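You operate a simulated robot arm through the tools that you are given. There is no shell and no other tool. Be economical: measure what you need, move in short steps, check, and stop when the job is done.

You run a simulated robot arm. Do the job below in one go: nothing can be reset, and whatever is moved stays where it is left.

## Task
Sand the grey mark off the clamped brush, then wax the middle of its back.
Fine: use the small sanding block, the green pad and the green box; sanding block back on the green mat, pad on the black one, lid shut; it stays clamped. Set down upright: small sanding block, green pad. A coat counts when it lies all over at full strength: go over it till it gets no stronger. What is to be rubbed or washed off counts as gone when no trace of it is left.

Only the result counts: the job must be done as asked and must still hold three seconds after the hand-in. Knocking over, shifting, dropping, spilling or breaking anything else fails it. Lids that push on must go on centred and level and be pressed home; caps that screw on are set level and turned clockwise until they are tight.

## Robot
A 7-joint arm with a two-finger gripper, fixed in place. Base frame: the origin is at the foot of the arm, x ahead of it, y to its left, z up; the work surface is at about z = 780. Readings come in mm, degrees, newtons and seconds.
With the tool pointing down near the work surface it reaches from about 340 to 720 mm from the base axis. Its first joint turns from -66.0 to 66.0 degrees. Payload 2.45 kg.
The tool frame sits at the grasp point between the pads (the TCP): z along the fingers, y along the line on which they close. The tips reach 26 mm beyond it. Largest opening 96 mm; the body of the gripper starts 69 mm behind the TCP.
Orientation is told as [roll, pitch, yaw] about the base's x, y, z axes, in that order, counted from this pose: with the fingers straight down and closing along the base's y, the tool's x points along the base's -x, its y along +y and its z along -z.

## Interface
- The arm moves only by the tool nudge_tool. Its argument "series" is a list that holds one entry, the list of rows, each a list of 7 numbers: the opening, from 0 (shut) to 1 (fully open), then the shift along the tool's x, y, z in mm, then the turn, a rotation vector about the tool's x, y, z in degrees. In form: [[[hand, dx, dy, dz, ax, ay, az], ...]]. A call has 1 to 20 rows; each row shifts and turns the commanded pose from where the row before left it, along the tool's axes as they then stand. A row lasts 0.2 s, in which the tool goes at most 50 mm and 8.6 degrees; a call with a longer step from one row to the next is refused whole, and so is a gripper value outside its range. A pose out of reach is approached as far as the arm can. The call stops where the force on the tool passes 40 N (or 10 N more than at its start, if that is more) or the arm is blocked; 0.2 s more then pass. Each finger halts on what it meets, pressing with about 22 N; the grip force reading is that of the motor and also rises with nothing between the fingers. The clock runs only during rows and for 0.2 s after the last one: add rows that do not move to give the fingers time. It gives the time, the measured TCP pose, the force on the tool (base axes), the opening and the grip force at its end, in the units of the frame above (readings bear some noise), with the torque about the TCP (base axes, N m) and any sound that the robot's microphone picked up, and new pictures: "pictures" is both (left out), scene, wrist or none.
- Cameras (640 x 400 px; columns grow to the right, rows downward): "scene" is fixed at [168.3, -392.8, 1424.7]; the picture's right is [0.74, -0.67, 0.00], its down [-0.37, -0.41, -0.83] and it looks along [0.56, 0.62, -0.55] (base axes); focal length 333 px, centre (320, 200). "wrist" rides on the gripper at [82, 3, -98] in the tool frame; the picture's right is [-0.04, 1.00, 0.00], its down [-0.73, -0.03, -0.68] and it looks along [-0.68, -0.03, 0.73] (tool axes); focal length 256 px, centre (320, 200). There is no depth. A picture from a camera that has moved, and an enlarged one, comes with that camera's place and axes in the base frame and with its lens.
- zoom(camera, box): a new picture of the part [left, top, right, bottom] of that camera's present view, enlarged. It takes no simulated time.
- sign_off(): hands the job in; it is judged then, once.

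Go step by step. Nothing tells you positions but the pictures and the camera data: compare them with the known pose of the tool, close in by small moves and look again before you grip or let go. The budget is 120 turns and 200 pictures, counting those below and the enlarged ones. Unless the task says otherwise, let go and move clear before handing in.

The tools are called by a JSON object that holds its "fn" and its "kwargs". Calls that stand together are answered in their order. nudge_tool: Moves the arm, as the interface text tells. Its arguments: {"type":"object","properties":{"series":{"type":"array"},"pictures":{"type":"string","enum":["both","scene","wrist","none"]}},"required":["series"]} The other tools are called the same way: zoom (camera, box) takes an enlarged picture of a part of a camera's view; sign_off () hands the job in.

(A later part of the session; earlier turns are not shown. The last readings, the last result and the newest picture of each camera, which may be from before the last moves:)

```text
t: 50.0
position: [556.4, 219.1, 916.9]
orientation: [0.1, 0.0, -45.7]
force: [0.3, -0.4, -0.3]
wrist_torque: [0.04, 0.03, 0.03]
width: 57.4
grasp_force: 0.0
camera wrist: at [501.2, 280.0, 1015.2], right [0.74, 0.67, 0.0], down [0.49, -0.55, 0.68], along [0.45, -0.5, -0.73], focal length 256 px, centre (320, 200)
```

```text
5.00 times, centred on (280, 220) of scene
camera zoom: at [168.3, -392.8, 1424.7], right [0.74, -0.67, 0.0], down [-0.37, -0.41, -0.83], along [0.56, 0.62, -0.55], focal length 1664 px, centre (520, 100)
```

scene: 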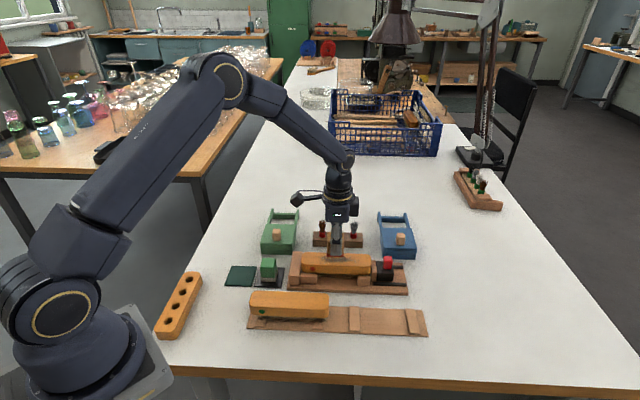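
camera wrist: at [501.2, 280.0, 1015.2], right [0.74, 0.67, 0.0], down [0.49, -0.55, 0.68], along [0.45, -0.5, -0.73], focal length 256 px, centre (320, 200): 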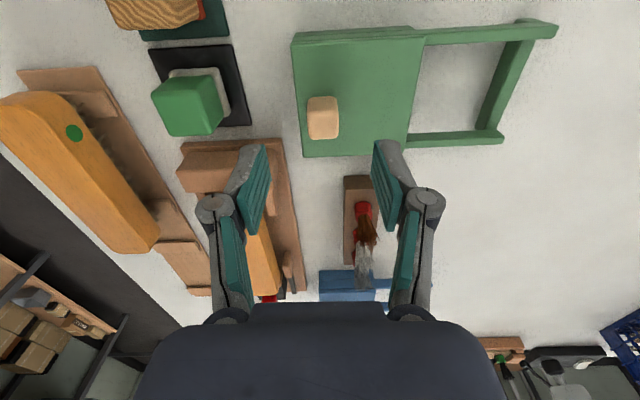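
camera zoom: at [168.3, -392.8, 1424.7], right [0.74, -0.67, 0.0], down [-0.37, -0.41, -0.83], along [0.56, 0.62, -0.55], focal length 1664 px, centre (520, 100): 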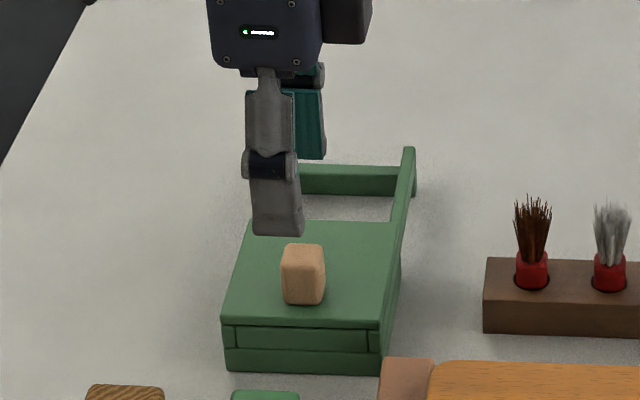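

The knob lies about 2 mm off the TCP axis. Descend partway and check the height from the side.

{"fn": "nudge_tool", "kwargs": {"series": [[[0.6, -1, 1, 20, 0, 0, 0], [0.6, -1, 1, 20, 0, 0, 0], [0.6, 0, 0, 10, 0, 0, 0], [0.6, 0, 0, 0, 0, 0, 0]]], "pictures": "wrist"}}

{"fn": "zoom", "kwargs": {"camera": "scene", "box": [240, 200, 320, 260]}}

```text
t: 51.0
position: [558.8, 217.8, 868.6]
orientation: [0.0, -0.1, -45.8]
force: [-0.5, 0.7, -0.5]
wrist_torque: [0.0, 0.03, 0.04]
width: 57.6
grasp_force: 0.0
camera wrist: at [503.6, 280.1, 965.5], right [0.74, 0.67, 0.0], down [0.49, -0.55, 0.68], along [0.45, -0.5, -0.73], focal length 256 px, centre (320, 200)
```

wrist: 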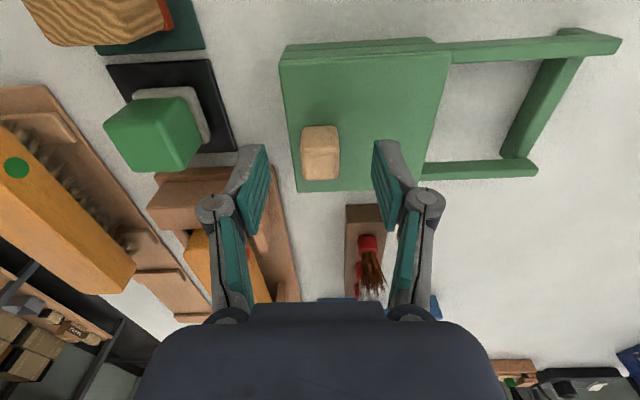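

```text
6.67 times, centred on (280, 230) of scene
camera zoom: at [168.3, -392.8, 1424.7], right [0.74, -0.67, 0.0], down [-0.37, -0.41, -0.83], along [0.56, 0.62, -0.55], focal length 2219 px, centre (587, 0)
```

zoom: 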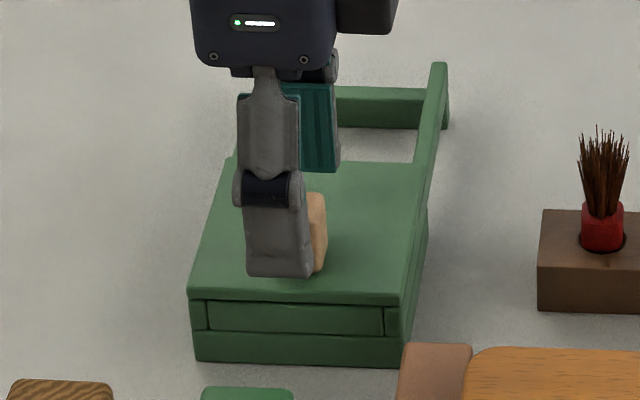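

Aligned with the knob. Descend a little more and close on it.

{"fn": "nudge_tool", "kwargs": {"series": [[[0.6, -1.5, 0, 8, 0, 0, 0], [0.6, 0, 0, 6, 0, 0, 0], [0.6, 0, 0, 0, 0, 0, 0]]], "pictures": "none"}}

{"fn": "zoom", "kwargs": {"camera": "scene", "box": [240, 200, 320, 260]}}

```text
t: 51.8
position: [560.5, 218.3, 854.8]
orientation: [0.0, 0.0, -45.7]
force: [-0.2, -0.4, 0.1]
wrist_torque: [0.01, 0.02, -0.01]
width: 57.6
grasp_force: 0.0
```

```text
6.67 times, centred on (280, 230) of scene
camera zoom: at [168.3, -392.8, 1424.7], right [0.74, -0.67, 0.0], down [-0.37, -0.41, -0.83], along [0.56, 0.62, -0.55], focal length 2219 px, centre (587, 0)
```

zoom: 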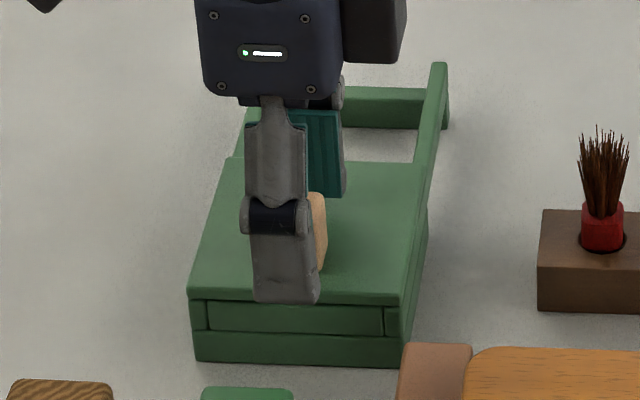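

Close on the knob.

{"fn": "nudge_tool", "kwargs": {"series": [[[0, 0, 0, 0, 0, 0, 0], [0, 0, 0, 0, 0, 0, 0], [0, 0, 0, 0, 0, 0, 0], [0, 0, 0, 0, 0, 0, 0], [0, 0, 0, 0, 0, 0, 0]]], "pictures": "wrist"}}

{"fn": "zoom", "kwargs": {"camera": "scene", "box": [240, 200, 320, 260]}}

```text
t: 53.0
position: [560.0, 218.1, 853.6]
orientation: [0.0, 0.0, -45.5]
force: [0.8, -0.1, -0.8]
wrist_torque: [-0.01, -0.02, 0.63]
width: 21.3
grasp_force: 44.9
camera wrist: at [504.8, 279.0, 951.8], right [0.74, 0.67, 0.0], down [0.49, -0.54, 0.68], along [0.46, -0.5, -0.73], focal length 256 px, centre (320, 200)
```

wrist: 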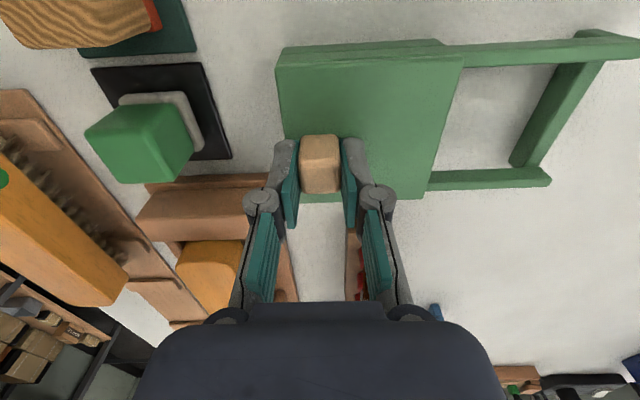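

```text
6.67 times, centred on (280, 230) of scene
camera zoom: at [168.3, -392.8, 1424.7], right [0.74, -0.67, 0.0], down [-0.37, -0.41, -0.83], along [0.56, 0.62, -0.55], focal length 2219 px, centre (587, 0)
```

zoom: 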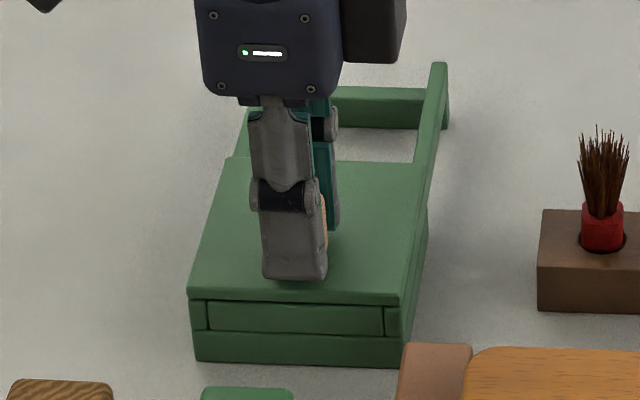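

Gripped, with a small yaw mismatch (torque 0.63). I'll turn 1° to the box's line and slide the lid back a little.

{"fn": "nudge_tool", "kwargs": {"series": [[[0, 0, 0, 0, 0, 0, -1.0], [0, 0, 3, 0, 0, 0, 0], [0, 0, 4, 0, 0, 0, 0], [0, 0, 5, 0, 0, 0, 0], [0, 0, 0, 0, 0, 0, 0]]], "pictures": "none"}}

{"fn": "zoom", "kwargs": {"camera": "scene", "box": [240, 200, 320, 260]}}

```text
t: 54.2
position: [567.6, 226.3, 854.5]
orientation: [0.0, 0.1, -44.7]
force: [0.0, 0.1, -0.5]
wrist_torque: [0.24, 0.28, -0.24]
width: 21.3
grasp_force: 45.3
```

```text
6.67 times, centred on (280, 230) of scene
camera zoom: at [168.3, -392.8, 1424.7], right [0.74, -0.67, 0.0], down [-0.37, -0.41, -0.83], along [0.56, 0.62, -0.55], focal length 2219 px, centre (587, 0)
```

zoom: 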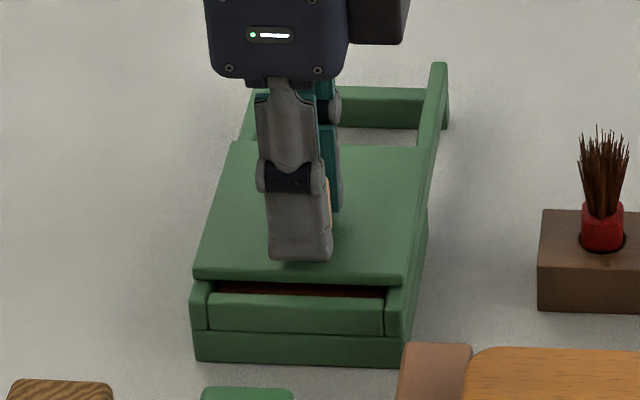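

The lid slides back freely. Continue sliding.

{"fn": "nudge_tool", "kwargs": {"series": [[[0, 0, 8, 0, 0, 0, 0], [0, 0, 8, 0, 0, 0, 0], [0, 0, 8, 0, 0, 0, 0], [0, 0, 8, 0, 0, 0, 0], [0, 0, 8, 0, 0, 0, 0], [0, 0, 8, 0, 0, 0, 0], [0, 0, 8, 0, 0, 0, 0], [0, 0, 0, 0, 0, 0, 0]]], "pictures": "wrist"}}

{"fn": "zoom", "kwargs": {"camera": "scene", "box": [240, 200, 320, 260]}}

```text
t: 56.0
position: [608.3, 266.0, 854.1]
orientation: [0.0, 0.1, -44.7]
force: [0.4, -1.0, -0.9]
wrist_torque: [0.05, 0.09, -0.21]
width: 21.2
grasp_force: 44.8
camera wrist: at [551.7, 326.1, 951.8], right [0.73, 0.68, 0.0], down [0.5, -0.54, 0.68], along [0.46, -0.5, -0.73], focal length 256 px, centre (320, 200)
```

wrist: 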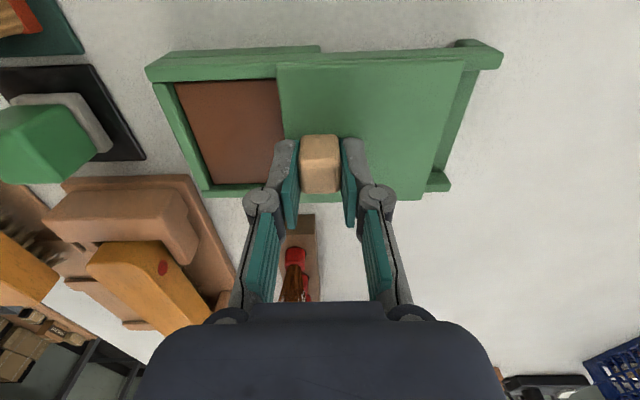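

```text
6.67 times, centred on (280, 230) of scene
camera zoom: at [168.3, -392.8, 1424.7], right [0.74, -0.67, 0.0], down [-0.37, -0.41, -0.83], along [0.56, 0.62, -0.55], focal length 2219 px, centre (587, 0)
```

zoom: 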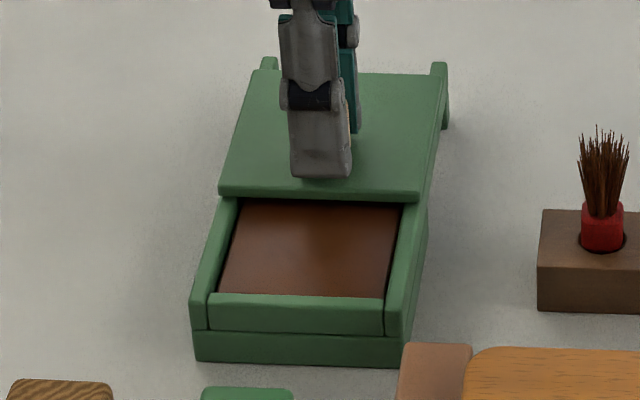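

The box is open about 65 mm with brown wax showing. A little further, then release the knob.

{"fn": "nudge_tool", "kwargs": {"series": [[[0, 0, 5, 0, 0, 0, 0], [0, 0, 4, 0, 0, 0, 0], [0, 0, 0, 0, 0, 0, 0]]], "pictures": "none"}}

{"fn": "zoom", "kwargs": {"camera": "scene", "box": [240, 200, 320, 260]}}

```text
t: 56.8
position: [614.8, 271.8, 854.8]
orientation: [0.0, 0.0, -44.6]
force: [1.1, -1.5, -0.7]
wrist_torque: [-0.21, -0.13, -0.24]
width: 21.1
grasp_force: 44.8
```

```text
6.67 times, centred on (280, 230) of scene
camera zoom: at [168.3, -392.8, 1424.7], right [0.74, -0.67, 0.0], down [-0.37, -0.41, -0.83], along [0.56, 0.62, -0.55], focal length 2219 px, centre (587, 0)
```

zoom: 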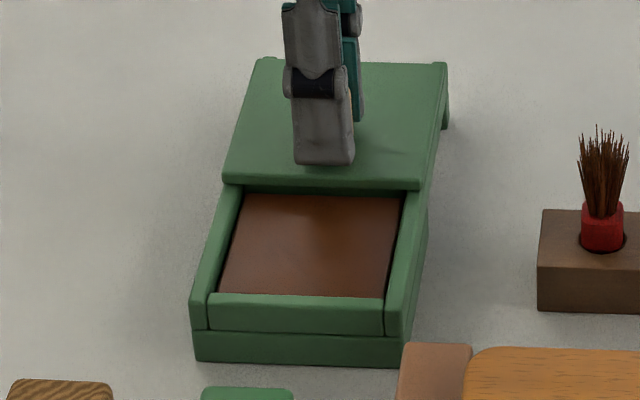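

Open enough. Release the knob, rise, and go over the pad.

{"fn": "nudge_tool", "kwargs": {"series": [[[0.3, 0, 0, 0, 0, 0, 0], [0.5, 0, 0, 0, 0, 0, 0], [0.5, 0, 0, 0, 0, 0, 0], [0.5, 0, 0, -15, 0, 0, 0], [0.5, 0, 0, -30, 0, 0, 0], [0.6, 0, 0, -20, 0, 0, 0], [0.8, 2, -35, 0, 0, 0, 0], [0.8, 2, -37, 0, 0, 0, 0], [0.8, 2, -37, 0, 0, 0, 1], [0.8, 2, -37, 0, 0, 0, 0], [0.8, 1, -36, 0, 0, 0, 0], [0.8, 0, 0, 0, 0, 0, 0]]], "pictures": "wrist"}}

{"fn": "zoom", "kwargs": {"camera": "scene", "box": [220, 190, 320, 290]}}

```text
t: 59.4
position: [477.7, 149.9, 918.6]
orientation: [0.1, -0.1, -45.7]
force: [-1.1, -0.3, -0.7]
wrist_torque: [0.0, -0.03, 0.05]
width: 76.8
grasp_force: 0.1
camera wrist: at [422.9, 211.5, 1016.3], right [0.74, 0.67, 0.0], down [0.49, -0.55, 0.68], along [0.45, -0.5, -0.73], focal length 256 px, centre (320, 200)
```

wrist: 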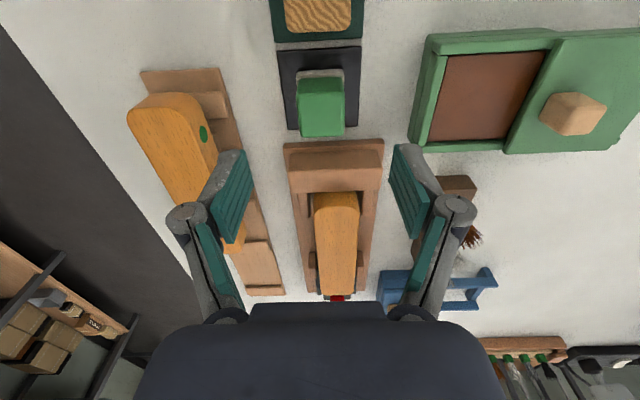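

```text
4.00 times, centred on (270, 240) of scene
camera zoom: at [168.3, -392.8, 1424.7], right [0.74, -0.67, 0.0], down [-0.37, -0.41, -0.83], along [0.56, 0.62, -0.55], focal length 1332 px, centre (520, 40)
```

zoom: 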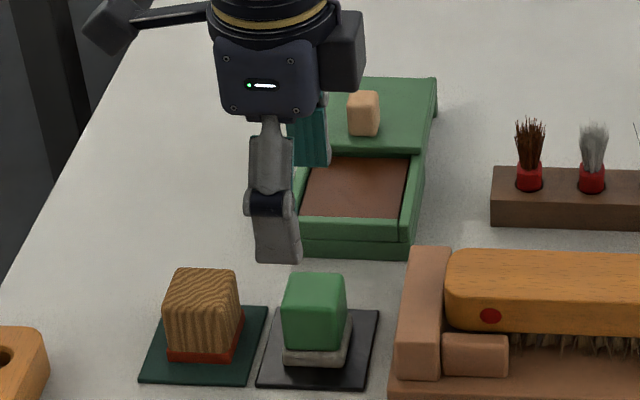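

The pad sits about 5 mm further along and 2 mm right. Descend onto it and grip with a closed command.

{"fn": "nudge_tool", "kwargs": {"series": [[[0.8, -4.8, 2, 25, 0, 0, 0], [0.8, 0, 0, 25, 0, 0, 0], [0.8, 0, 0, 20, 0, 0, 0], [0.8, 0, 0, 0, 0, 0, 0]]], "pictures": "wrist"}}

{"fn": "zoom", "kwargs": {"camera": "scene", "box": [220, 220, 300, 290]}}

```text
t: 60.4
position: [483.4, 149.5, 848.2]
orientation: [0.0, 0.0, -45.8]
force: [0.2, -0.3, -1.1]
wrist_torque: [-0.02, 0.0, -0.01]
width: 76.6
grasp_force: 0.0
camera wrist: at [428.7, 209.7, 946.4], right [0.74, 0.67, 0.0], down [0.49, -0.55, 0.68], along [0.45, -0.5, -0.73], focal length 256 px, centre (320, 200)
```

wrist: 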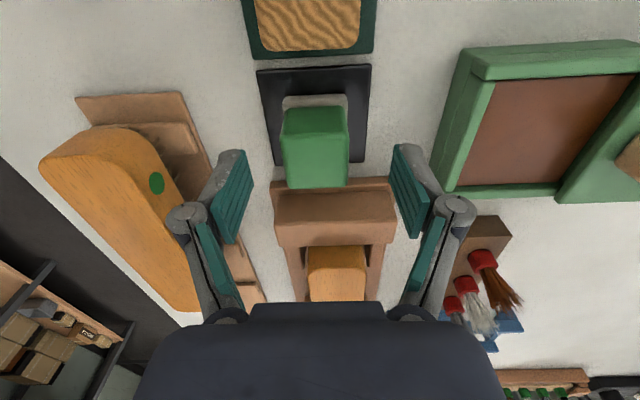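

```text
5.71 times, centred on (260, 255) of scene
camera zoom: at [168.3, -392.8, 1424.7], right [0.74, -0.67, 0.0], down [-0.37, -0.41, -0.83], along [0.56, 0.62, -0.55], focal length 1902 px, centre (663, -114)
```

zoom: 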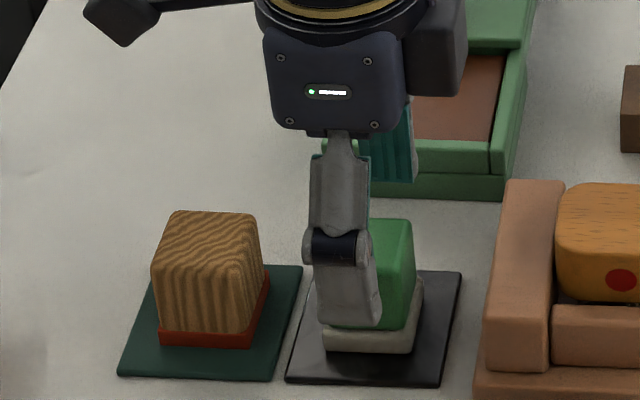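

Shift 2 mm, descend, grip, and lift slowly.

{"fn": "nudge_tool", "kwargs": {"series": [[[0.8, 0, -2, 12, 0, 0, 0], [0.8, 0, 0, 10, 0, 0, 0], [0.8, 0, 0, 0, 0, 0, 0], [0, 0, 0, 0, 0, 0, 0], [0, 0, 0, 0, 0, 0, 0], [0, 0, 0, 0, 0, 0, 0], [0, 0, 0, 0, 0, 0, 0], [0, 0, 0, 0, 0, 0, 0], [0, 0, 0, 0, 0, 0, 0], [0, 0, 0, -2, 0, 0, 0], [0, 0, 0, -3, 0, 0, 0], [0, 0, 0, -6, 0, 0, 0], [0, 0, 0, -8, 0, 0, 0], [0, 0, 0, -8, 0, 0, 0], [0, 0, 0, 0, 0, 0, 0]]], "pictures": "wrist"}}

{"fn": "zoom", "kwargs": {"camera": "scene", "box": [220, 220, 300, 290]}}

```text
t: 63.6
position: [481.8, 146.6, 855.0]
orientation: [-0.1, 0.1, -45.7]
force: [0.1, 0.7, -0.7]
wrist_torque: [-0.01, -0.02, -0.02]
width: 35.1
grasp_force: 22.8
camera wrist: at [427.4, 208.3, 951.7], right [0.74, 0.67, 0.0], down [0.49, -0.55, 0.68], along [0.45, -0.5, -0.73], focal length 256 px, centre (320, 200)
```

wrist: 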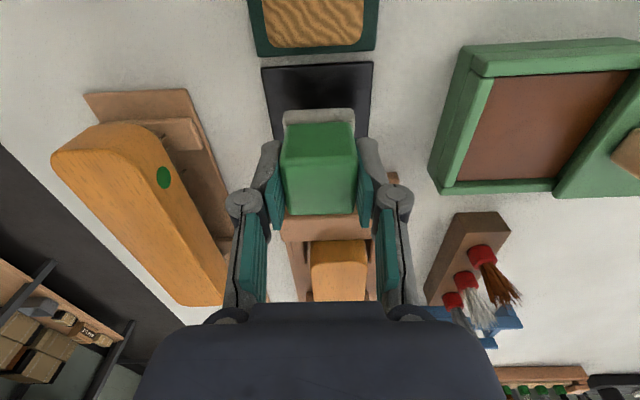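

```text
5.71 times, centred on (260, 255) of scene
camera zoom: at [168.3, -392.8, 1424.7], right [0.74, -0.67, 0.0], down [-0.37, -0.41, -0.83], along [0.56, 0.62, -0.55], focal length 1902 px, centre (663, -114)
```

zoom: 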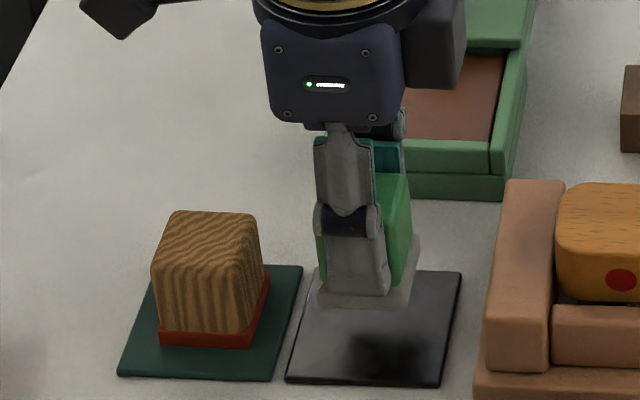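

The pad is held (35 mm). Lift and carry over the wax.

{"fn": "nudge_tool", "kwargs": {"series": [[[0, 0, 0, -10, 0, 0, 0], [0, 0, 0, -15, 0, 0, 0], [0, 0, 0, -15, 0, 0, 0], [0, 0, 10, -5, 0, 0, 0], [0, 0, 16, 0, 0, 0, 0], [0, 0, 18, 0, 0, 0, 0], [0, 0, 18, 0, 0, 0, 0], [0, 0, 18, 0, 0, 0, 0], [0, 0, 18, 0, 0, 0, 0], [0, 0, 16, 0, 0, 0, 0], [0, 0, 10, 0, 0, 0, -1], [0, 0, 0, 0, 0, 0, 0]]], "pictures": "wrist"}}

{"fn": "zoom", "kwargs": {"camera": "scene", "box": [240, 190, 320, 260]}}

```text
t: 66.2
position: [571.0, 234.3, 899.2]
orientation: [0.0, 0.0, -44.7]
force: [-0.3, -0.1, 0.2]
wrist_torque: [0.01, 0.02, 0.0]
width: 34.7
grasp_force: 22.6
camera wrist: at [515.5, 294.2, 996.4], right [0.73, 0.68, 0.0], down [0.5, -0.54, 0.68], along [0.46, -0.5, -0.73], focal length 256 px, centre (320, 200)
```

wrist: 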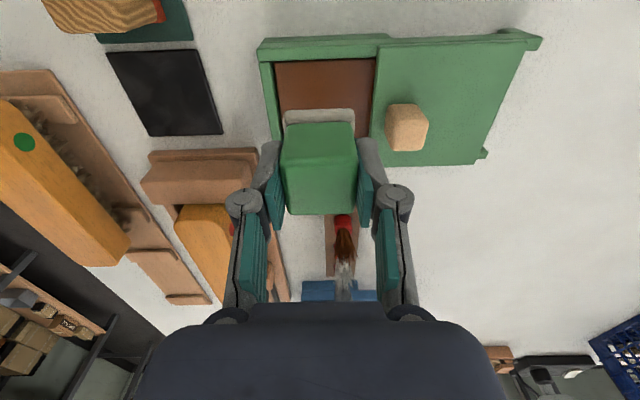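

```text
5.71 times, centred on (280, 225) of scene
camera zoom: at [168.3, -392.8, 1424.7], right [0.74, -0.67, 0.0], down [-0.37, -0.41, -0.83], along [0.56, 0.62, -0.55], focal length 1902 px, centre (549, 57)
```

zoom: 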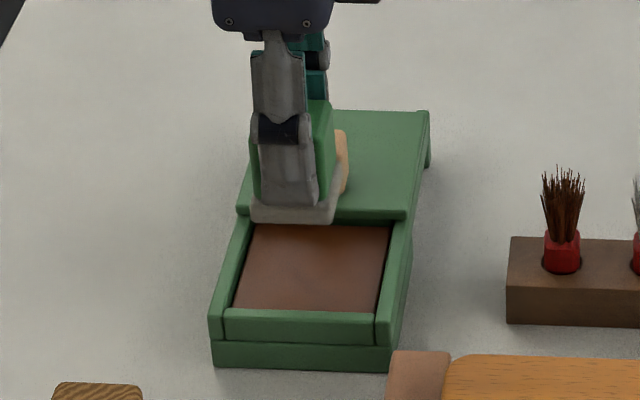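

Well centred; shift 3 mm and lower until the pad touches the wax.

{"fn": "nudge_tool", "kwargs": {"series": [[[0, -1, 3, 8, 0, 0, 0], [0, 0, 0, 10, 0, 0, 0], [0, 0, 0, 8, 0, 0, 0], [0, 0, 0, 4, 0, 0, 0], [0, 0, 0, 0, 0, 0, 0]]], "pictures": "none"}}

{"fn": "zoom", "kwargs": {"camera": "scene", "box": [240, 190, 320, 260]}}

```text
t: 67.4
position: [573.9, 236.4, 869.1]
orientation: [0.0, 0.0, -44.8]
force: [-0.5, -0.6, -0.9]
wrist_torque: [0.01, 0.02, 0.0]
width: 35.0
grasp_force: 22.1
```

```text
5.71 times, centred on (280, 225) of scene
camera zoom: at [168.3, -392.8, 1424.7], right [0.74, -0.67, 0.0], down [-0.37, -0.41, -0.83], along [0.56, 0.62, -0.55], focal length 1902 px, centre (549, 57)
```

zoom: 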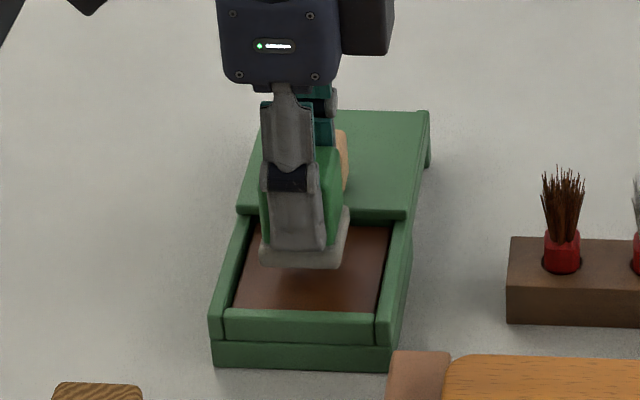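

{"fn": "nudge_tool", "kwargs": {"series": [[[0, -3, 0, 4, 0, 0, 0], [0, 0, 0, 4, 0, 0, 0], [0, 0, 0, 2, 0, 0, 0], [0, 0, 0, 0, 0, 0, 0]]], "pictures": "none"}}

```text
t: 68.4
position: [575.0, 233.8, 859.6]
orientation: [0.1, 0.0, -44.8]
force: [0.8, 0.3, 0.3]
wrist_torque: [0.04, -0.04, -0.01]
width: 35.0
grasp_force: 22.2
```

Not touching yet; check the picture while stepping down further.

{"fn": "nudge_tool", "kwargs": {"series": [[[0, 0, 0, 1.5, 0, 0, 0], [0, 0, 0, 1.5, 0, 0, 0], [0, 0, 0, 0, 0, 0, 0]]], "pictures": "none"}}

{"fn": "zoom", "kwargs": {"camera": "scene", "box": [240, 190, 320, 260]}}

```text
t: 69.2
position: [576.1, 234.7, 855.6]
orientation: [0.0, 0.0, -44.8]
force: [-0.7, 0.0, -0.4]
wrist_torque: [0.02, 0.03, 0.0]
width: 35.2
grasp_force: 21.5
```

```text
5.71 times, centred on (280, 225) of scene
camera zoom: at [168.3, -392.8, 1424.7], right [0.74, -0.67, 0.0], down [-0.37, -0.41, -0.83], along [0.56, 0.62, -0.55], focal length 1902 px, centre (549, 57)
```

zoom: 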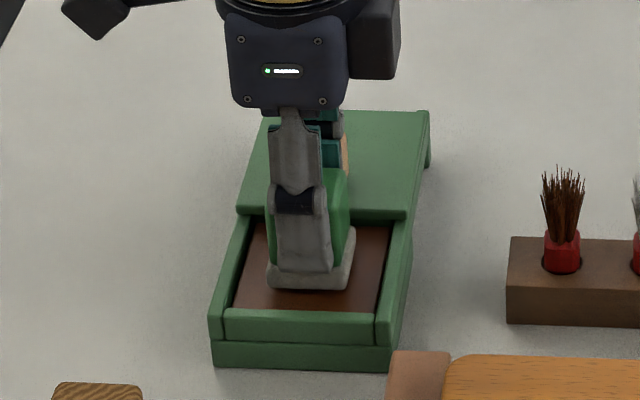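

{"fn": "nudge_tool", "kwargs": {"series": [[[0, 0, 0, 1.5, 0, 0, 0], [0, 0, 0, 0, 0, 0, 0]]], "pictures": "none"}}

```text
t: 69.8
position: [576.5, 233.1, 855.0]
orientation: [0.0, 0.0, -44.6]
force: [0.7, -0.3, -0.8]
wrist_torque: [0.02, 0.0, -0.04]
width: 34.9
grasp_force: 21.5
```

{"fn": "nudge_tool", "kwargs": {"series": [[[0, 0, 0, 1, 0, 0, 0], [0, 0, 0, 1, 0, 0, 0], [0, 0, 0, 0, 0, 0, 0]]], "pictures": "none"}}

{"fn": "nudge_tool", "kwargs": {"series": [[[0, 0, 0, 1, 0, 0, 0], [0, 0, 0, 0, 0, 0, 0]]], "pictures": "none"}}

{"fn": "zoom", "kwargs": {"camera": "scene", "box": [240, 190, 320, 260]}}

```text
t: 70.6
position: [576.6, 233.4, 853.3]
orientation: [0.0, 0.1, -44.8]
force: [-0.2, -0.3, -0.5]
wrist_torque: [0.03, -0.03, 0.0]
width: 34.7
grasp_force: 22.3
```

```text
t: 71.2
position: [576.8, 233.7, 852.8]
orientation: [0.0, 0.1, -44.6]
force: [-2.0, -1.7, 5.9]
wrist_torque: [-0.07, 0.12, -0.02]
width: 35.3
grasp_force: 22.3
```

```text
5.71 times, centred on (280, 225) of scene
camera zoom: at [168.1, -392.9, 1424.7], right [0.74, -0.67, 0.0], down [-0.37, -0.41, -0.83], along [0.56, 0.62, -0.55], focal length 1902 px, centre (549, 57)
```

zoom: 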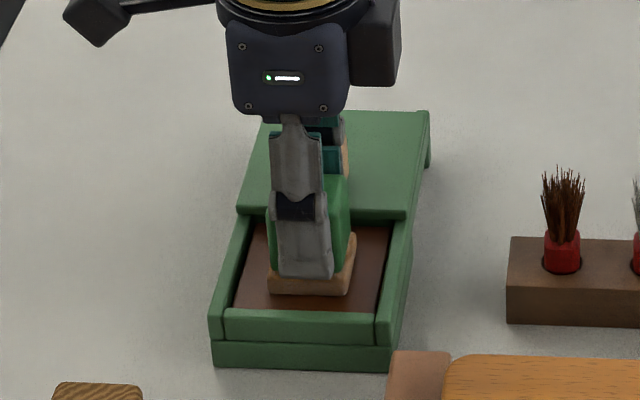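

Contact: the felt has taken colour. Rub it a few mm back and forth to load it.

{"fn": "nudge_tool", "kwargs": {"series": [[[0, 4, 0, 0, 0, 0, 0], [0, 4, 0, 0, 0, 0, 0], [0, -4, 0, 0.3, 0, 0, 0], [0, -4, 0, 0, 0, 0, 0], [0, -4, 0, 0, 0, 0, 0], [0, 4, 0, 0, 0, 0, 0], [0, 4, 0, 0, 0, 0, 0], [0, -4, 0, 0, 0, 0, 0], [0, 0, 0, 0, 0, 0, 0]]], "pictures": "none"}}

{"fn": "zoom", "kwargs": {"camera": "scene", "box": [240, 190, 320, 260]}}

```text
t: 73.2
position: [574.0, 233.5, 853.4]
orientation: [-0.1, 0.1, -44.6]
force: [-6.9, 1.6, 19.3]
wrist_torque: [0.04, 0.2, -0.01]
width: 34.7
grasp_force: 21.4
```

```text
5.71 times, centred on (280, 225) of scene
camera zoom: at [167.8, -392.9, 1424.8], right [0.74, -0.67, 0.0], down [-0.37, -0.41, -0.83], along [0.56, 0.62, -0.55], focal length 1902 px, centre (549, 57)
```

zoom: 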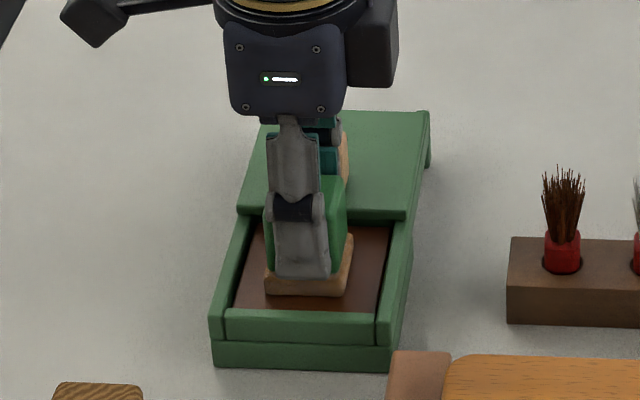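

Loaded. Lift and carry the pad to the middle of the brush back.

{"fn": "nudge_tool", "kwargs": {"series": [[[0, 0, 0, -3, 0, 0, 0], [0, 0, 0, -8, 0, 0, 0], [0, 0, 0, -15, 0, 0, 0], [0, 0, 0, -18, 0, 0, 0], [0, 0, 0, -18, 0, 0, 0], [0, 0, 0, -8, 0, 0, 0], [0, -8, -5.5, 0, 0, 0, 0], [0, -14, -10, 0, 0, 0, 0], [0, -18, -13, 0, 0, 0, 0], [0, -18, -13, 0, 0, 0, 0], [0, -18, -13, 0, 0, 0, 0], [0, -18, -13, 0, 0, 0, 0], [0, -18, -13, 0, 0, 0, 0], [0, -18, -13, 0, 0, 0, 0], [0, -16, -12, 0, 0, 0, 0], [0, -10, -8, 0, 0, 0, 1], [0, -6, -4, 0, 0, 0, 0], [0, 0, 0, 0, 0, 0, 0]]], "pictures": "wrist"}}

{"fn": "zoom", "kwargs": {"camera": "scene", "box": [270, 200, 430, 300]}}

```text
t: 77.0
position: [607.8, 36.1, 922.4]
orientation: [0.0, 0.1, -45.7]
force: [-0.1, 0.0, -0.9]
wrist_torque: [-0.01, 0.0, -0.01]
width: 35.0
grasp_force: 21.8
camera wrist: at [553.7, 96.6, 1018.8], right [0.74, 0.67, 0.0], down [0.49, -0.55, 0.68], along [0.45, -0.5, -0.73], focal length 256 px, centre (320, 200)
```

wrist: 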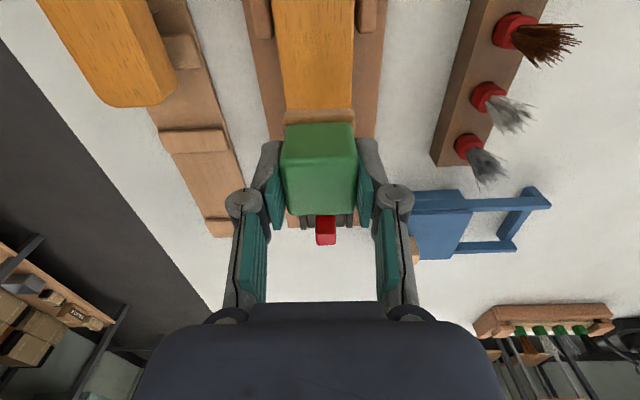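

```text
4.00 times, centred on (350, 250) of scene
camera zoom: at [168.3, -392.8, 1424.7], right [0.74, -0.67, 0.0], down [-0.37, -0.41, -0.83], along [0.56, 0.62, -0.55], focal length 1332 px, centre (200, 0)
```

zoom: 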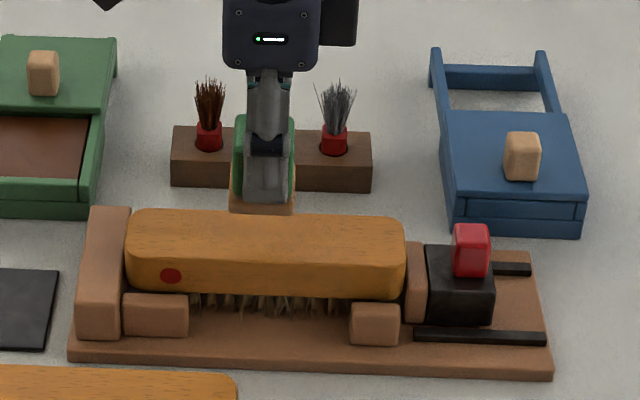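

Lower to the brush back.

{"fn": "nudge_tool", "kwargs": {"series": [[[0, 0, -1.5, 10, 0, 0, 0], [0, 0, 0, 12, 0, 0, 0], [0, 0, 0, 6, 0, 0, 0], [0, 0, 0, 3, 0, 0, 0], [0, 0, 0, 1, 0, 0, 0], [0, 0, 0, 0, 0, 0, 0]]], "pictures": "none"}}

{"fn": "nudge_tool", "kwargs": {"series": [[[0, 0, 0, 1.5, 0, 0, 0], [0, 0, 0, 0, 0, 0, 0]]], "pictures": "none"}}

```text
t: 78.4
position: [607.5, 35.4, 889.0]
orientation: [0.0, 0.1, -45.7]
force: [0.6, 0.3, 0.5]
wrist_torque: [0.01, -0.06, 0.0]
width: 35.1
grasp_force: 22.0
```

```text
t: 79.0
position: [607.0, 34.9, 887.7]
orientation: [0.0, 0.1, -45.7]
force: [-2.5, 0.4, 5.3]
wrist_torque: [0.02, 0.08, 0.01]
width: 34.9
grasp_force: 21.3
```

Contact at 5 N. Now stroke along the brush, pressing slightly more.

{"fn": "nudge_tool", "kwargs": {"series": [[[0, 5, 0, 0.7, 0, 0, 0], [0, 8, 0, 0, 0, 0, 0], [0, 8, 0, 0, 0, 0, 0], [0, 8, 0, 0, 0, 0, 0], [0, 8, 0, 0, 0, 0, 0], [0, 5, 0, 0, 0, 0, 0], [0, 0, 0, 0, 0, 0, 0]]], "pictures": "none"}}

{"fn": "zoom", "kwargs": {"camera": "scene", "box": [270, 200, 430, 300]}}

```text
t: 80.6
position: [580.2, 64.8, 888.7]
orientation: [0.1, -0.2, -45.8]
force: [4.0, -4.2, 12.2]
wrist_torque: [-0.21, -0.21, 0.01]
width: 35.4
grasp_force: 22.5
```

```text
4.00 times, centred on (350, 250) of scene
camera zoom: at [168.1, -392.9, 1424.7], right [0.74, -0.67, 0.0], down [-0.37, -0.41, -0.83], along [0.56, 0.62, -0.55], focal length 1332 px, centre (200, 0)
```

zoom: 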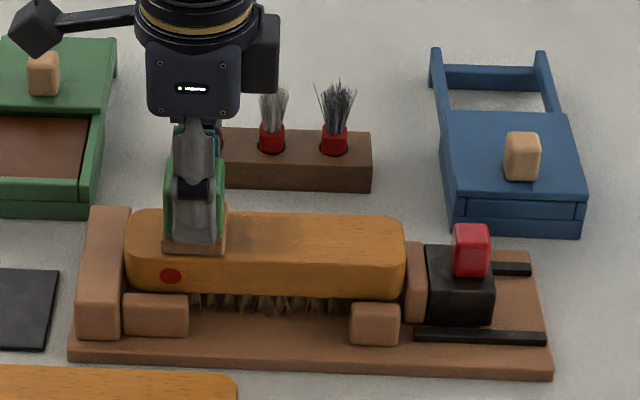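

{"fn": "nudge_tool", "kwargs": {"series": [[[0, -5, 0, 0, 0, 0, 0], [0, -8, 0, 0, 0, 0, 0], [0, -8, 0, 0, 0, 0, 0], [0, -8, 0, 0, 0, 0, 0], [0, -8, 0, 0.3, 0, 0, 0], [0, -8, 0, 0, 0, 0, 0], [0, -8, 0, 0.3, 0, 0, 0], [0, -8, 0, 0, 0, 0, 0], [0, -8, 0, 0.3, 0, 0, 0], [0, -8, 0, 0, 0, 0, 0], [0, -5, 0, 0, 0, 0, 0], [0, 0, 0, 0, 0, 0, 0]]], "pictures": "none"}}

{"fn": "zoom", "kwargs": {"camera": "scene", "box": [290, 235, 390, 285]}}

```text
t: 83.2
position: [634.9, 6.8, 886.8]
orientation: [-0.1, 0.0, -45.8]
force: [-3.8, 5.9, 16.6]
wrist_torque: [0.24, 0.21, 0.0]
width: 35.2
grasp_force: 22.0
```

```text
6.40 times, centred on (340, 260) of scene
camera zoom: at [167.8, -392.7, 1424.8], right [0.74, -0.67, 0.0], down [-0.37, -0.41, -0.83], along [0.56, 0.62, -0.55], focal length 2130 px, centre (192, -184)
```

zoom: 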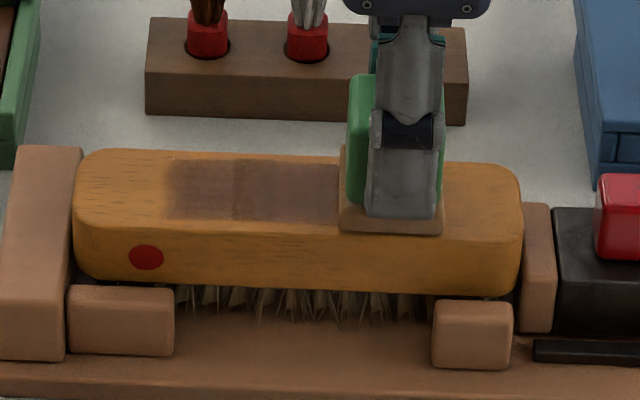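

The wax coat shows. More passes with small sideways offsets.

{"fn": "nudge_tool", "kwargs": {"series": [[[0, 5, 3, -0.3, 0, 0, 0], [0, 8, 0, 0, 0, 0, 0], [0, 8, 0, 0, 0, 0, 0], [0, 8, 0, 0, 0, 0, 0], [0, 8, 0, 0, 0, 0, 0], [0, 8, 0, 0, 0, 0, 0], [0, 8, 0, 0, 0, 0, 0], [0, 8, 0, 0, 0, 0, 0], [0, 8, 0, 0, 0, 0, 0], [0, 8, 0, 0, 0, 0, 0], [0, 5, 0, 0, 0, 0, 0], [0, 0, 0, 0, 0, 0, 0]]], "pictures": "none"}}

{"fn": "nudge_tool", "kwargs": {"series": [[[0, -5, -6, 0, 0, 0, 0], [0, -8, 0, 0, 0, 0, 0], [0, -8, 0, 0, 0, 0, 0], [0, -8, 0, 0, 0, 0, 0], [0, -8, 0, 0.2, 0, 0, 0], [0, -8, 0, 0, 0, 0, 0], [0, -8, 0, 0.2, 0, 0, 0], [0, -8, 0, 0, 0, 0, 0], [0, -8, 0, 0.2, 0, 0, 0], [0, -8, 0, 0, 0, 0, 0], [0, -5, 0, 0, 0, 0, 0], [0, 0, 0, 0, 0, 0, 0]]], "pictures": "none"}}

{"fn": "zoom", "kwargs": {"camera": "scene", "box": [290, 235, 390, 285]}}

```text
t: 85.8
position: [580.8, 66.2, 887.2]
orientation: [0.1, 0.0, -45.6]
force: [0.6, -0.1, 1.2]
wrist_torque: [-0.03, -0.08, 0.02]
width: 35.2
grasp_force: 22.2
```

```text
t: 88.4
position: [633.4, 4.3, 886.2]
orientation: [0.0, 0.1, -45.7]
force: [-3.6, 3.8, 15.3]
wrist_torque: [0.22, 0.16, 0.03]
width: 35.2
grasp_force: 22.2
```

```text
6.40 times, centred on (340, 260) of scene
camera zoom: at [167.9, -392.7, 1424.8], right [0.74, -0.67, 0.0], down [-0.37, -0.41, -0.83], along [0.56, 0.62, -0.55], focal length 2130 px, centre (192, -184)
```

zoom: 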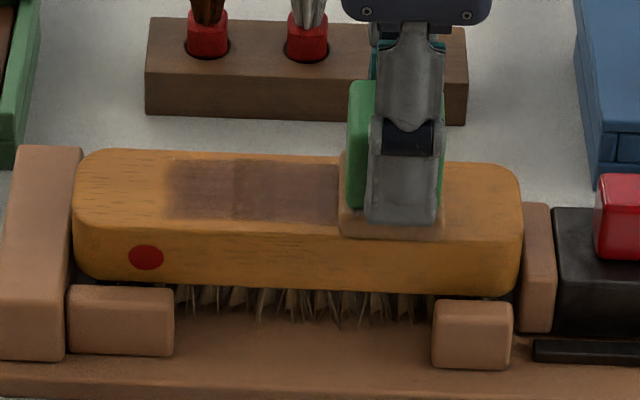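

The left part of the coat is lighter. Another pass pressing a bit more on the left.

{"fn": "nudge_tool", "kwargs": {"series": [[[0, 5, 3, 0, 0, 0, 0], [0, 8, 0, 0, 0, 0, 0], [0, 8, 0, 0.3, 0, 0, 0], [0, 8, 0, 0, 0, 0, 0], [0, 8, 0, 0.3, 0, 0, 0], [0, 8, 0, 0, 0, 0, 0], [0, 8, 0, 0.3, 0, 0, 0], [0, 8, 0, 0, 0, 0, 0], [0, 8, 0, 0.3, 0, 0, 0], [0, 8, 0, 0, 0, 0, 0], [0, 5, 0, 0, 0, 0, 0], [0, 0, 0, 0, 0, 0, 0]]], "pictures": "none"}}

{"fn": "nudge_tool", "kwargs": {"series": [[[0, -6, 0, 0, 0, 0, 0], [0, -8, 0, 0, 0, 0, 0], [0, -8, 0, 0, 0, 0, 0], [0, -8, 0, 0, 0, 0, 0], [0, 8, 0, 0, 0, 0, 0], [0, 8, 0, 0, 0, 0, 0], [0, 8, 0, 0, 0, 0, 0], [0, 6, 0, 0, 0, 0, 0], [0, 0, 0, 0, 0, 0, 0]]], "pictures": "none"}}

{"fn": "zoom", "kwargs": {"camera": "scene", "box": [290, 235, 390, 285]}}

```text
t: 91.0
position: [577.5, 64.0, 885.1]
orientation: [0.0, -0.1, -45.6]
force: [4.8, -7.2, 17.2]
wrist_torque: [-0.23, -0.21, 0.0]
width: 35.3
grasp_force: 22.0
```

```text
t: 93.0
position: [577.7, 65.8, 885.5]
orientation: [0.1, 0.0, -45.7]
force: [1.5, -0.3, 1.0]
wrist_torque: [-0.02, 0.01, 0.01]
width: 35.1
grasp_force: 22.4
```

```text
6.40 times, centred on (340, 260) of scene
camera zoom: at [168.3, -392.8, 1424.7], right [0.74, -0.67, 0.0], down [-0.37, -0.41, -0.83], along [0.56, 0.62, -0.55], focal length 2130 px, centre (192, -184)
```

zoom: 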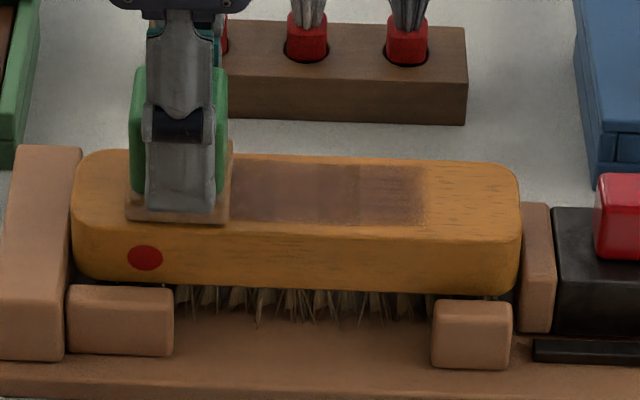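

The coat patch spans about ±53 mm but isn't even yet. Press ~1 mm more and do more passes.

{"fn": "nudge_tool", "kwargs": {"series": [[[0, -4, 0, 1, 0, 0, 0], [0, 4, 0, 0.3, 0, 0, 0], [0, 0, 0, 0, 0, 0, 0]]], "pictures": "none"}}

{"fn": "nudge_tool", "kwargs": {"series": [[[0, -5, 0, 0, 0, 0, 0], [0, -7, 0, 0, 0, 0, 0], [0, -7, 0, 0, 0, 0, 0], [0, -7, 0, 0.2, 0, 0, 0], [0, -7, 0, 0, 0, 0, 0], [0, -7, 0, 0.2, 0, 0, 0], [0, -7, 0, 0, 0, 0, 0], [0, -7, 0, 0.2, 0, 0, 0], [0, -7, 0, 0, 0, 0, 0], [0, -7, 0, 0.2, 0, 0, 0], [0, -7, 0, 0, 0, 0, 0], [0, -5, 0, 0, 0, 0, 0], [0, 0, 0, 0, 0, 0, 0]]], "pictures": "none"}}

{"fn": "zoom", "kwargs": {"camera": "scene", "box": [290, 235, 390, 285]}}

```text
t: 93.8
position: [578.7, 63.8, 884.2]
orientation: [0.2, -0.1, -45.7]
force: [3.2, -3.5, 10.2]
wrist_torque: [-0.07, 0.04, 0.05]
width: 35.2
grasp_force: 21.3
```

```text
t: 96.6
position: [632.9, 7.4, 883.0]
orientation: [-0.1, 0.0, -45.7]
force: [-4.3, 5.4, 18.2]
wrist_torque: [0.19, 0.19, 0.03]
width: 35.1
grasp_force: 22.5
```

```text
6.40 times, centred on (340, 260) of scene
camera zoom: at [167.8, -392.7, 1424.8], right [0.74, -0.67, 0.0], down [-0.37, -0.41, -0.83], along [0.56, 0.62, -0.55], focal length 2130 px, centre (192, -184)
```

zoom: 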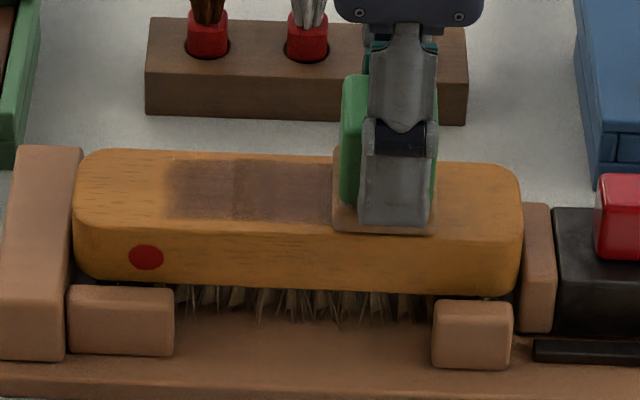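

The left third isn't getting darker, and the felt looks paler: it needs more wax. Lift and return to the box.

{"fn": "nudge_tool", "kwargs": {"series": [[[0, 0, 0, -5, 0, 0, 0], [0, 0, 0, -10, 0, 0, 0], [0, 0, 0, -15, 0, 0, 0], [0, 0, 0, -12, 0, 0, 0], [0, 8, 5, 0, 0, 0, 0], [0, 14, 8, 0, 0, 0, 0], [0, 18, 10, 0, 0, 0, 0], [0, 20, 11.5, 0, 0, 0, 0], [0, 20, 11.5, 0, 0, 0, 0], [0, 20, 11.5, 0, 0, 0, 0], [0, 20, 11.5, 0, 0, 0, 0], [0, 20, 11.5, 0, 0, 0, 0], [0, 20, 11.5, 0, 0, 0, 0], [0, 18, 10, 0, 0, 0, 0], [0, 14, 8, 0, 0, 0, 0], [0, 8, 5, 0, 0, 0, 0], [0, 2.6, 1.7, 0, 0, 0, -1], [0, 0, 0, 0, 0, 0, 0]]], "pictures": "wrist"}}

{"fn": "zoom", "kwargs": {"camera": "scene", "box": [290, 235, 390, 285]}}

{"fn": "zoom", "kwargs": {"camera": "scene", "box": [240, 190, 320, 260]}}

```text
t: 100.4
position: [575.7, 234.2, 924.7]
orientation: [-0.1, 0.0, -44.7]
force: [-0.4, 0.5, -0.4]
wrist_torque: [0.01, 0.01, -0.01]
width: 35.2
grasp_force: 21.8
camera wrist: at [519.7, 294.3, 1022.5], right [0.73, 0.68, 0.0], down [0.5, -0.54, 0.68], along [0.46, -0.5, -0.73], focal length 256 px, centre (320, 200)
```

wrist: 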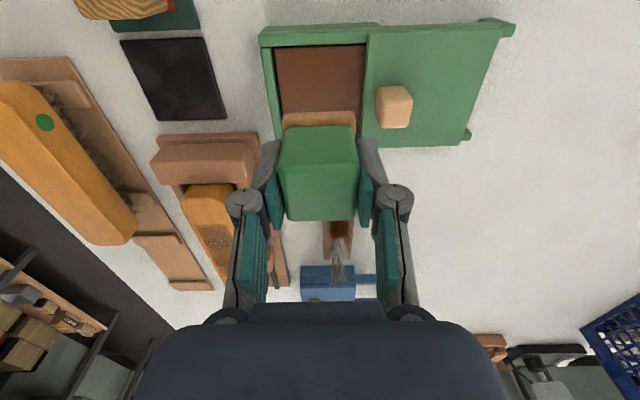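

```text
6.40 times, centred on (340, 260) of scene
camera zoom: at [168.3, -392.8, 1424.7], right [0.74, -0.67, 0.0], down [-0.37, -0.41, -0.83], along [0.56, 0.62, -0.55], focal length 2130 px, centre (192, -184)
```

zoom: 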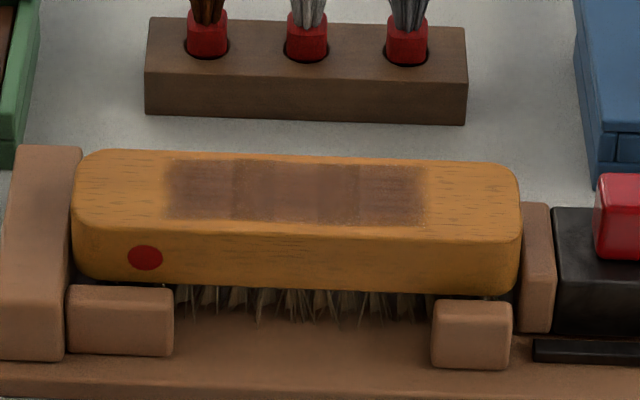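

```text
5.71 times, centred on (280, 225) of scene
camera zoom: at [168.3, -392.8, 1424.7], right [0.74, -0.67, 0.0], down [-0.37, -0.41, -0.83], along [0.56, 0.62, -0.55], focal length 1902 px, centre (549, 57)
```

zoom: 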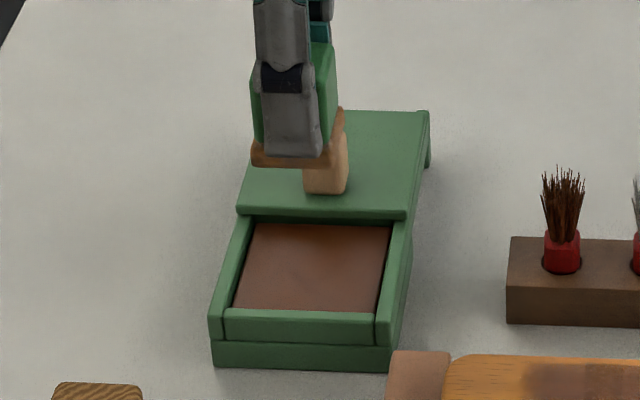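

The coat is banded. Recharge the pad in the wax.

{"fn": "nudge_tool", "kwargs": {"series": [[[0, 0, 0, 12, 0, 0, 0], [0, 0, 0, 15, 0, 0, 0], [0, 0, 0, 15, 0, 0, 0], [0, 0, 0, 12, 0, 0, 0], [0, 0, 0, 10, 0, 0, 0], [0, 0, 0, 6, 0, 0, 0], [0, 0, 0, 2, 0, 0, 0], [0, 0, 0, 0, 0, 0, 0]]], "pictures": "none"}}

{"fn": "zoom", "kwargs": {"camera": "scene", "box": [240, 190, 320, 260]}}

```text
t: 102.2
position: [575.2, 233.8, 853.3]
orientation: [0.1, 0.0, -44.7]
force: [0.2, 0.1, -0.1]
wrist_torque: [-0.03, 0.0, 0.0]
width: 35.2
grasp_force: 21.7
```

```text
5.71 times, centred on (280, 225) of scene
camera zoom: at [168.3, -392.8, 1424.7], right [0.74, -0.67, 0.0], down [-0.37, -0.41, -0.83], along [0.56, 0.62, -0.55], focal length 1902 px, centre (549, 57)
```

zoom: 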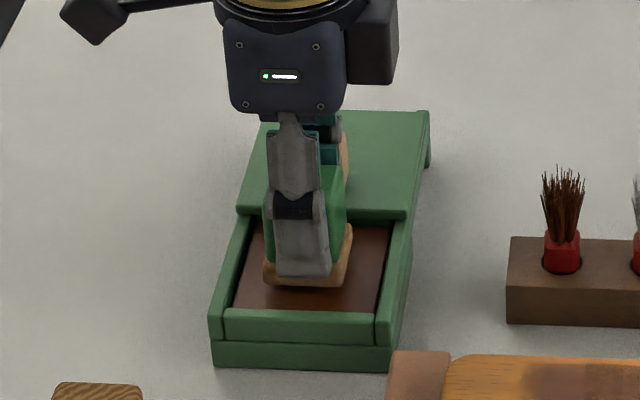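

{"fn": "nudge_tool", "kwargs": {"series": [[[0, 0, 0, 1.5, 0, 0, 0], [0, 0, 0, 1.5, 0, 0, 0], [0, 0, 0, 0, 0, 0, 0]]], "pictures": "none"}}

{"fn": "nudge_tool", "kwargs": {"series": [[[0, 0, 0, 1, 0, 0, 0], [0, 0, 0, 0, 0, 0, 0]]], "pictures": "none"}}

```text
t: 103.0
position: [577.5, 233.6, 850.5]
orientation: [0.1, 0.0, -44.6]
force: [0.4, 0.9, -0.5]
wrist_torque: [0.01, 0.03, -0.02]
width: 35.0
grasp_force: 21.5
```

```text
t: 103.6
position: [575.0, 234.1, 848.8]
orientation: [0.0, 0.0, -44.6]
force: [0.4, 0.1, -0.7]
wrist_torque: [0.0, -0.03, 0.04]
width: 35.0
grasp_force: 22.3
```

{"fn": "nudge_tool", "kwargs": {"series": [[[0, 0, 0, 1, 0, 0, 0], [0, 0, 0, 0.5, 0, 0, 0], [0, 0, 0, 0, 0, 0, 0]]], "pictures": "none"}}

{"fn": "zoom", "kwargs": {"camera": "scene", "box": [250, 200, 310, 250]}}

```text
t: 104.4
position: [573.7, 235.0, 848.2]
orientation: [-0.1, 0.0, -44.7]
force: [-0.4, -0.7, 2.5]
wrist_torque: [-0.01, -0.02, -0.02]
width: 35.0
grasp_force: 21.7
```

```text
8.00 times, centred on (280, 225) of scene
camera zoom: at [168.2, -392.8, 1424.7], right [0.74, -0.67, 0.0], down [-0.37, -0.41, -0.83], along [0.56, 0.62, -0.55], focal length 2663 px, centre (640, 0)
```

zoom: 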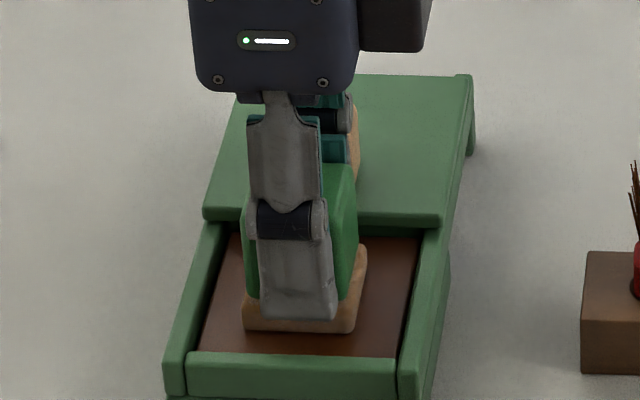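

Touching. Rub lightly to load with wax.

{"fn": "nudge_tool", "kwargs": {"series": [[[0, 4, 0, 0.5, 0, 0, 0], [0, 4, 0, 0, 0, 0, 0], [0, -5, 0, 0, 0, 0, 0], [0, -5, 0, 0, 0, 0, 0], [0, -5, 0, 0, 0, 0, 0], [0, 5, 0, 0, 0, 0, 0], [0, 5, 0, 0, 0, 0, 0], [0, -5, 0, 0, 0, 0, 0], [0, -5, 0, 0, 0, 0, 0], [0, 5, 0, 0, 0, 0, 0], [0, 2, 0, 0, 0, 0, 0], [0, 0, 0, 0, 0, 0, 0]]], "pictures": "none"}}

{"fn": "zoom", "kwargs": {"camera": "scene", "box": [250, 200, 310, 250]}}

```text
t: 107.0
position: [577.1, 232.6, 847.0]
orientation: [0.0, -0.1, -44.7]
force: [4.2, -4.9, 13.8]
wrist_torque: [-0.22, -0.18, 0.0]
width: 34.9
grasp_force: 21.9
```

```text
8.00 times, centred on (280, 225) of scene
camera zoom: at [168.1, -393.0, 1424.7], right [0.74, -0.67, 0.0], down [-0.37, -0.41, -0.83], along [0.56, 0.62, -0.55], focal length 2663 px, centre (640, 0)
```

zoom: 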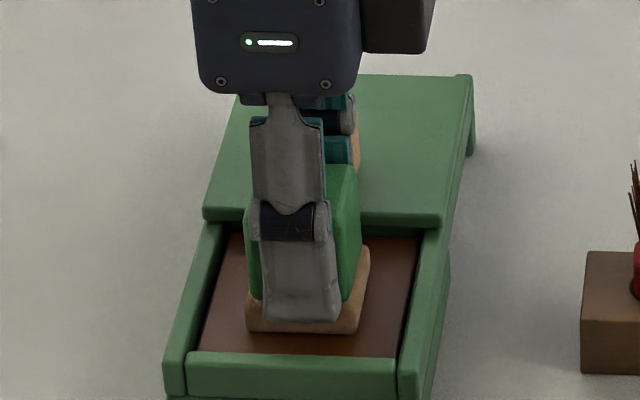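

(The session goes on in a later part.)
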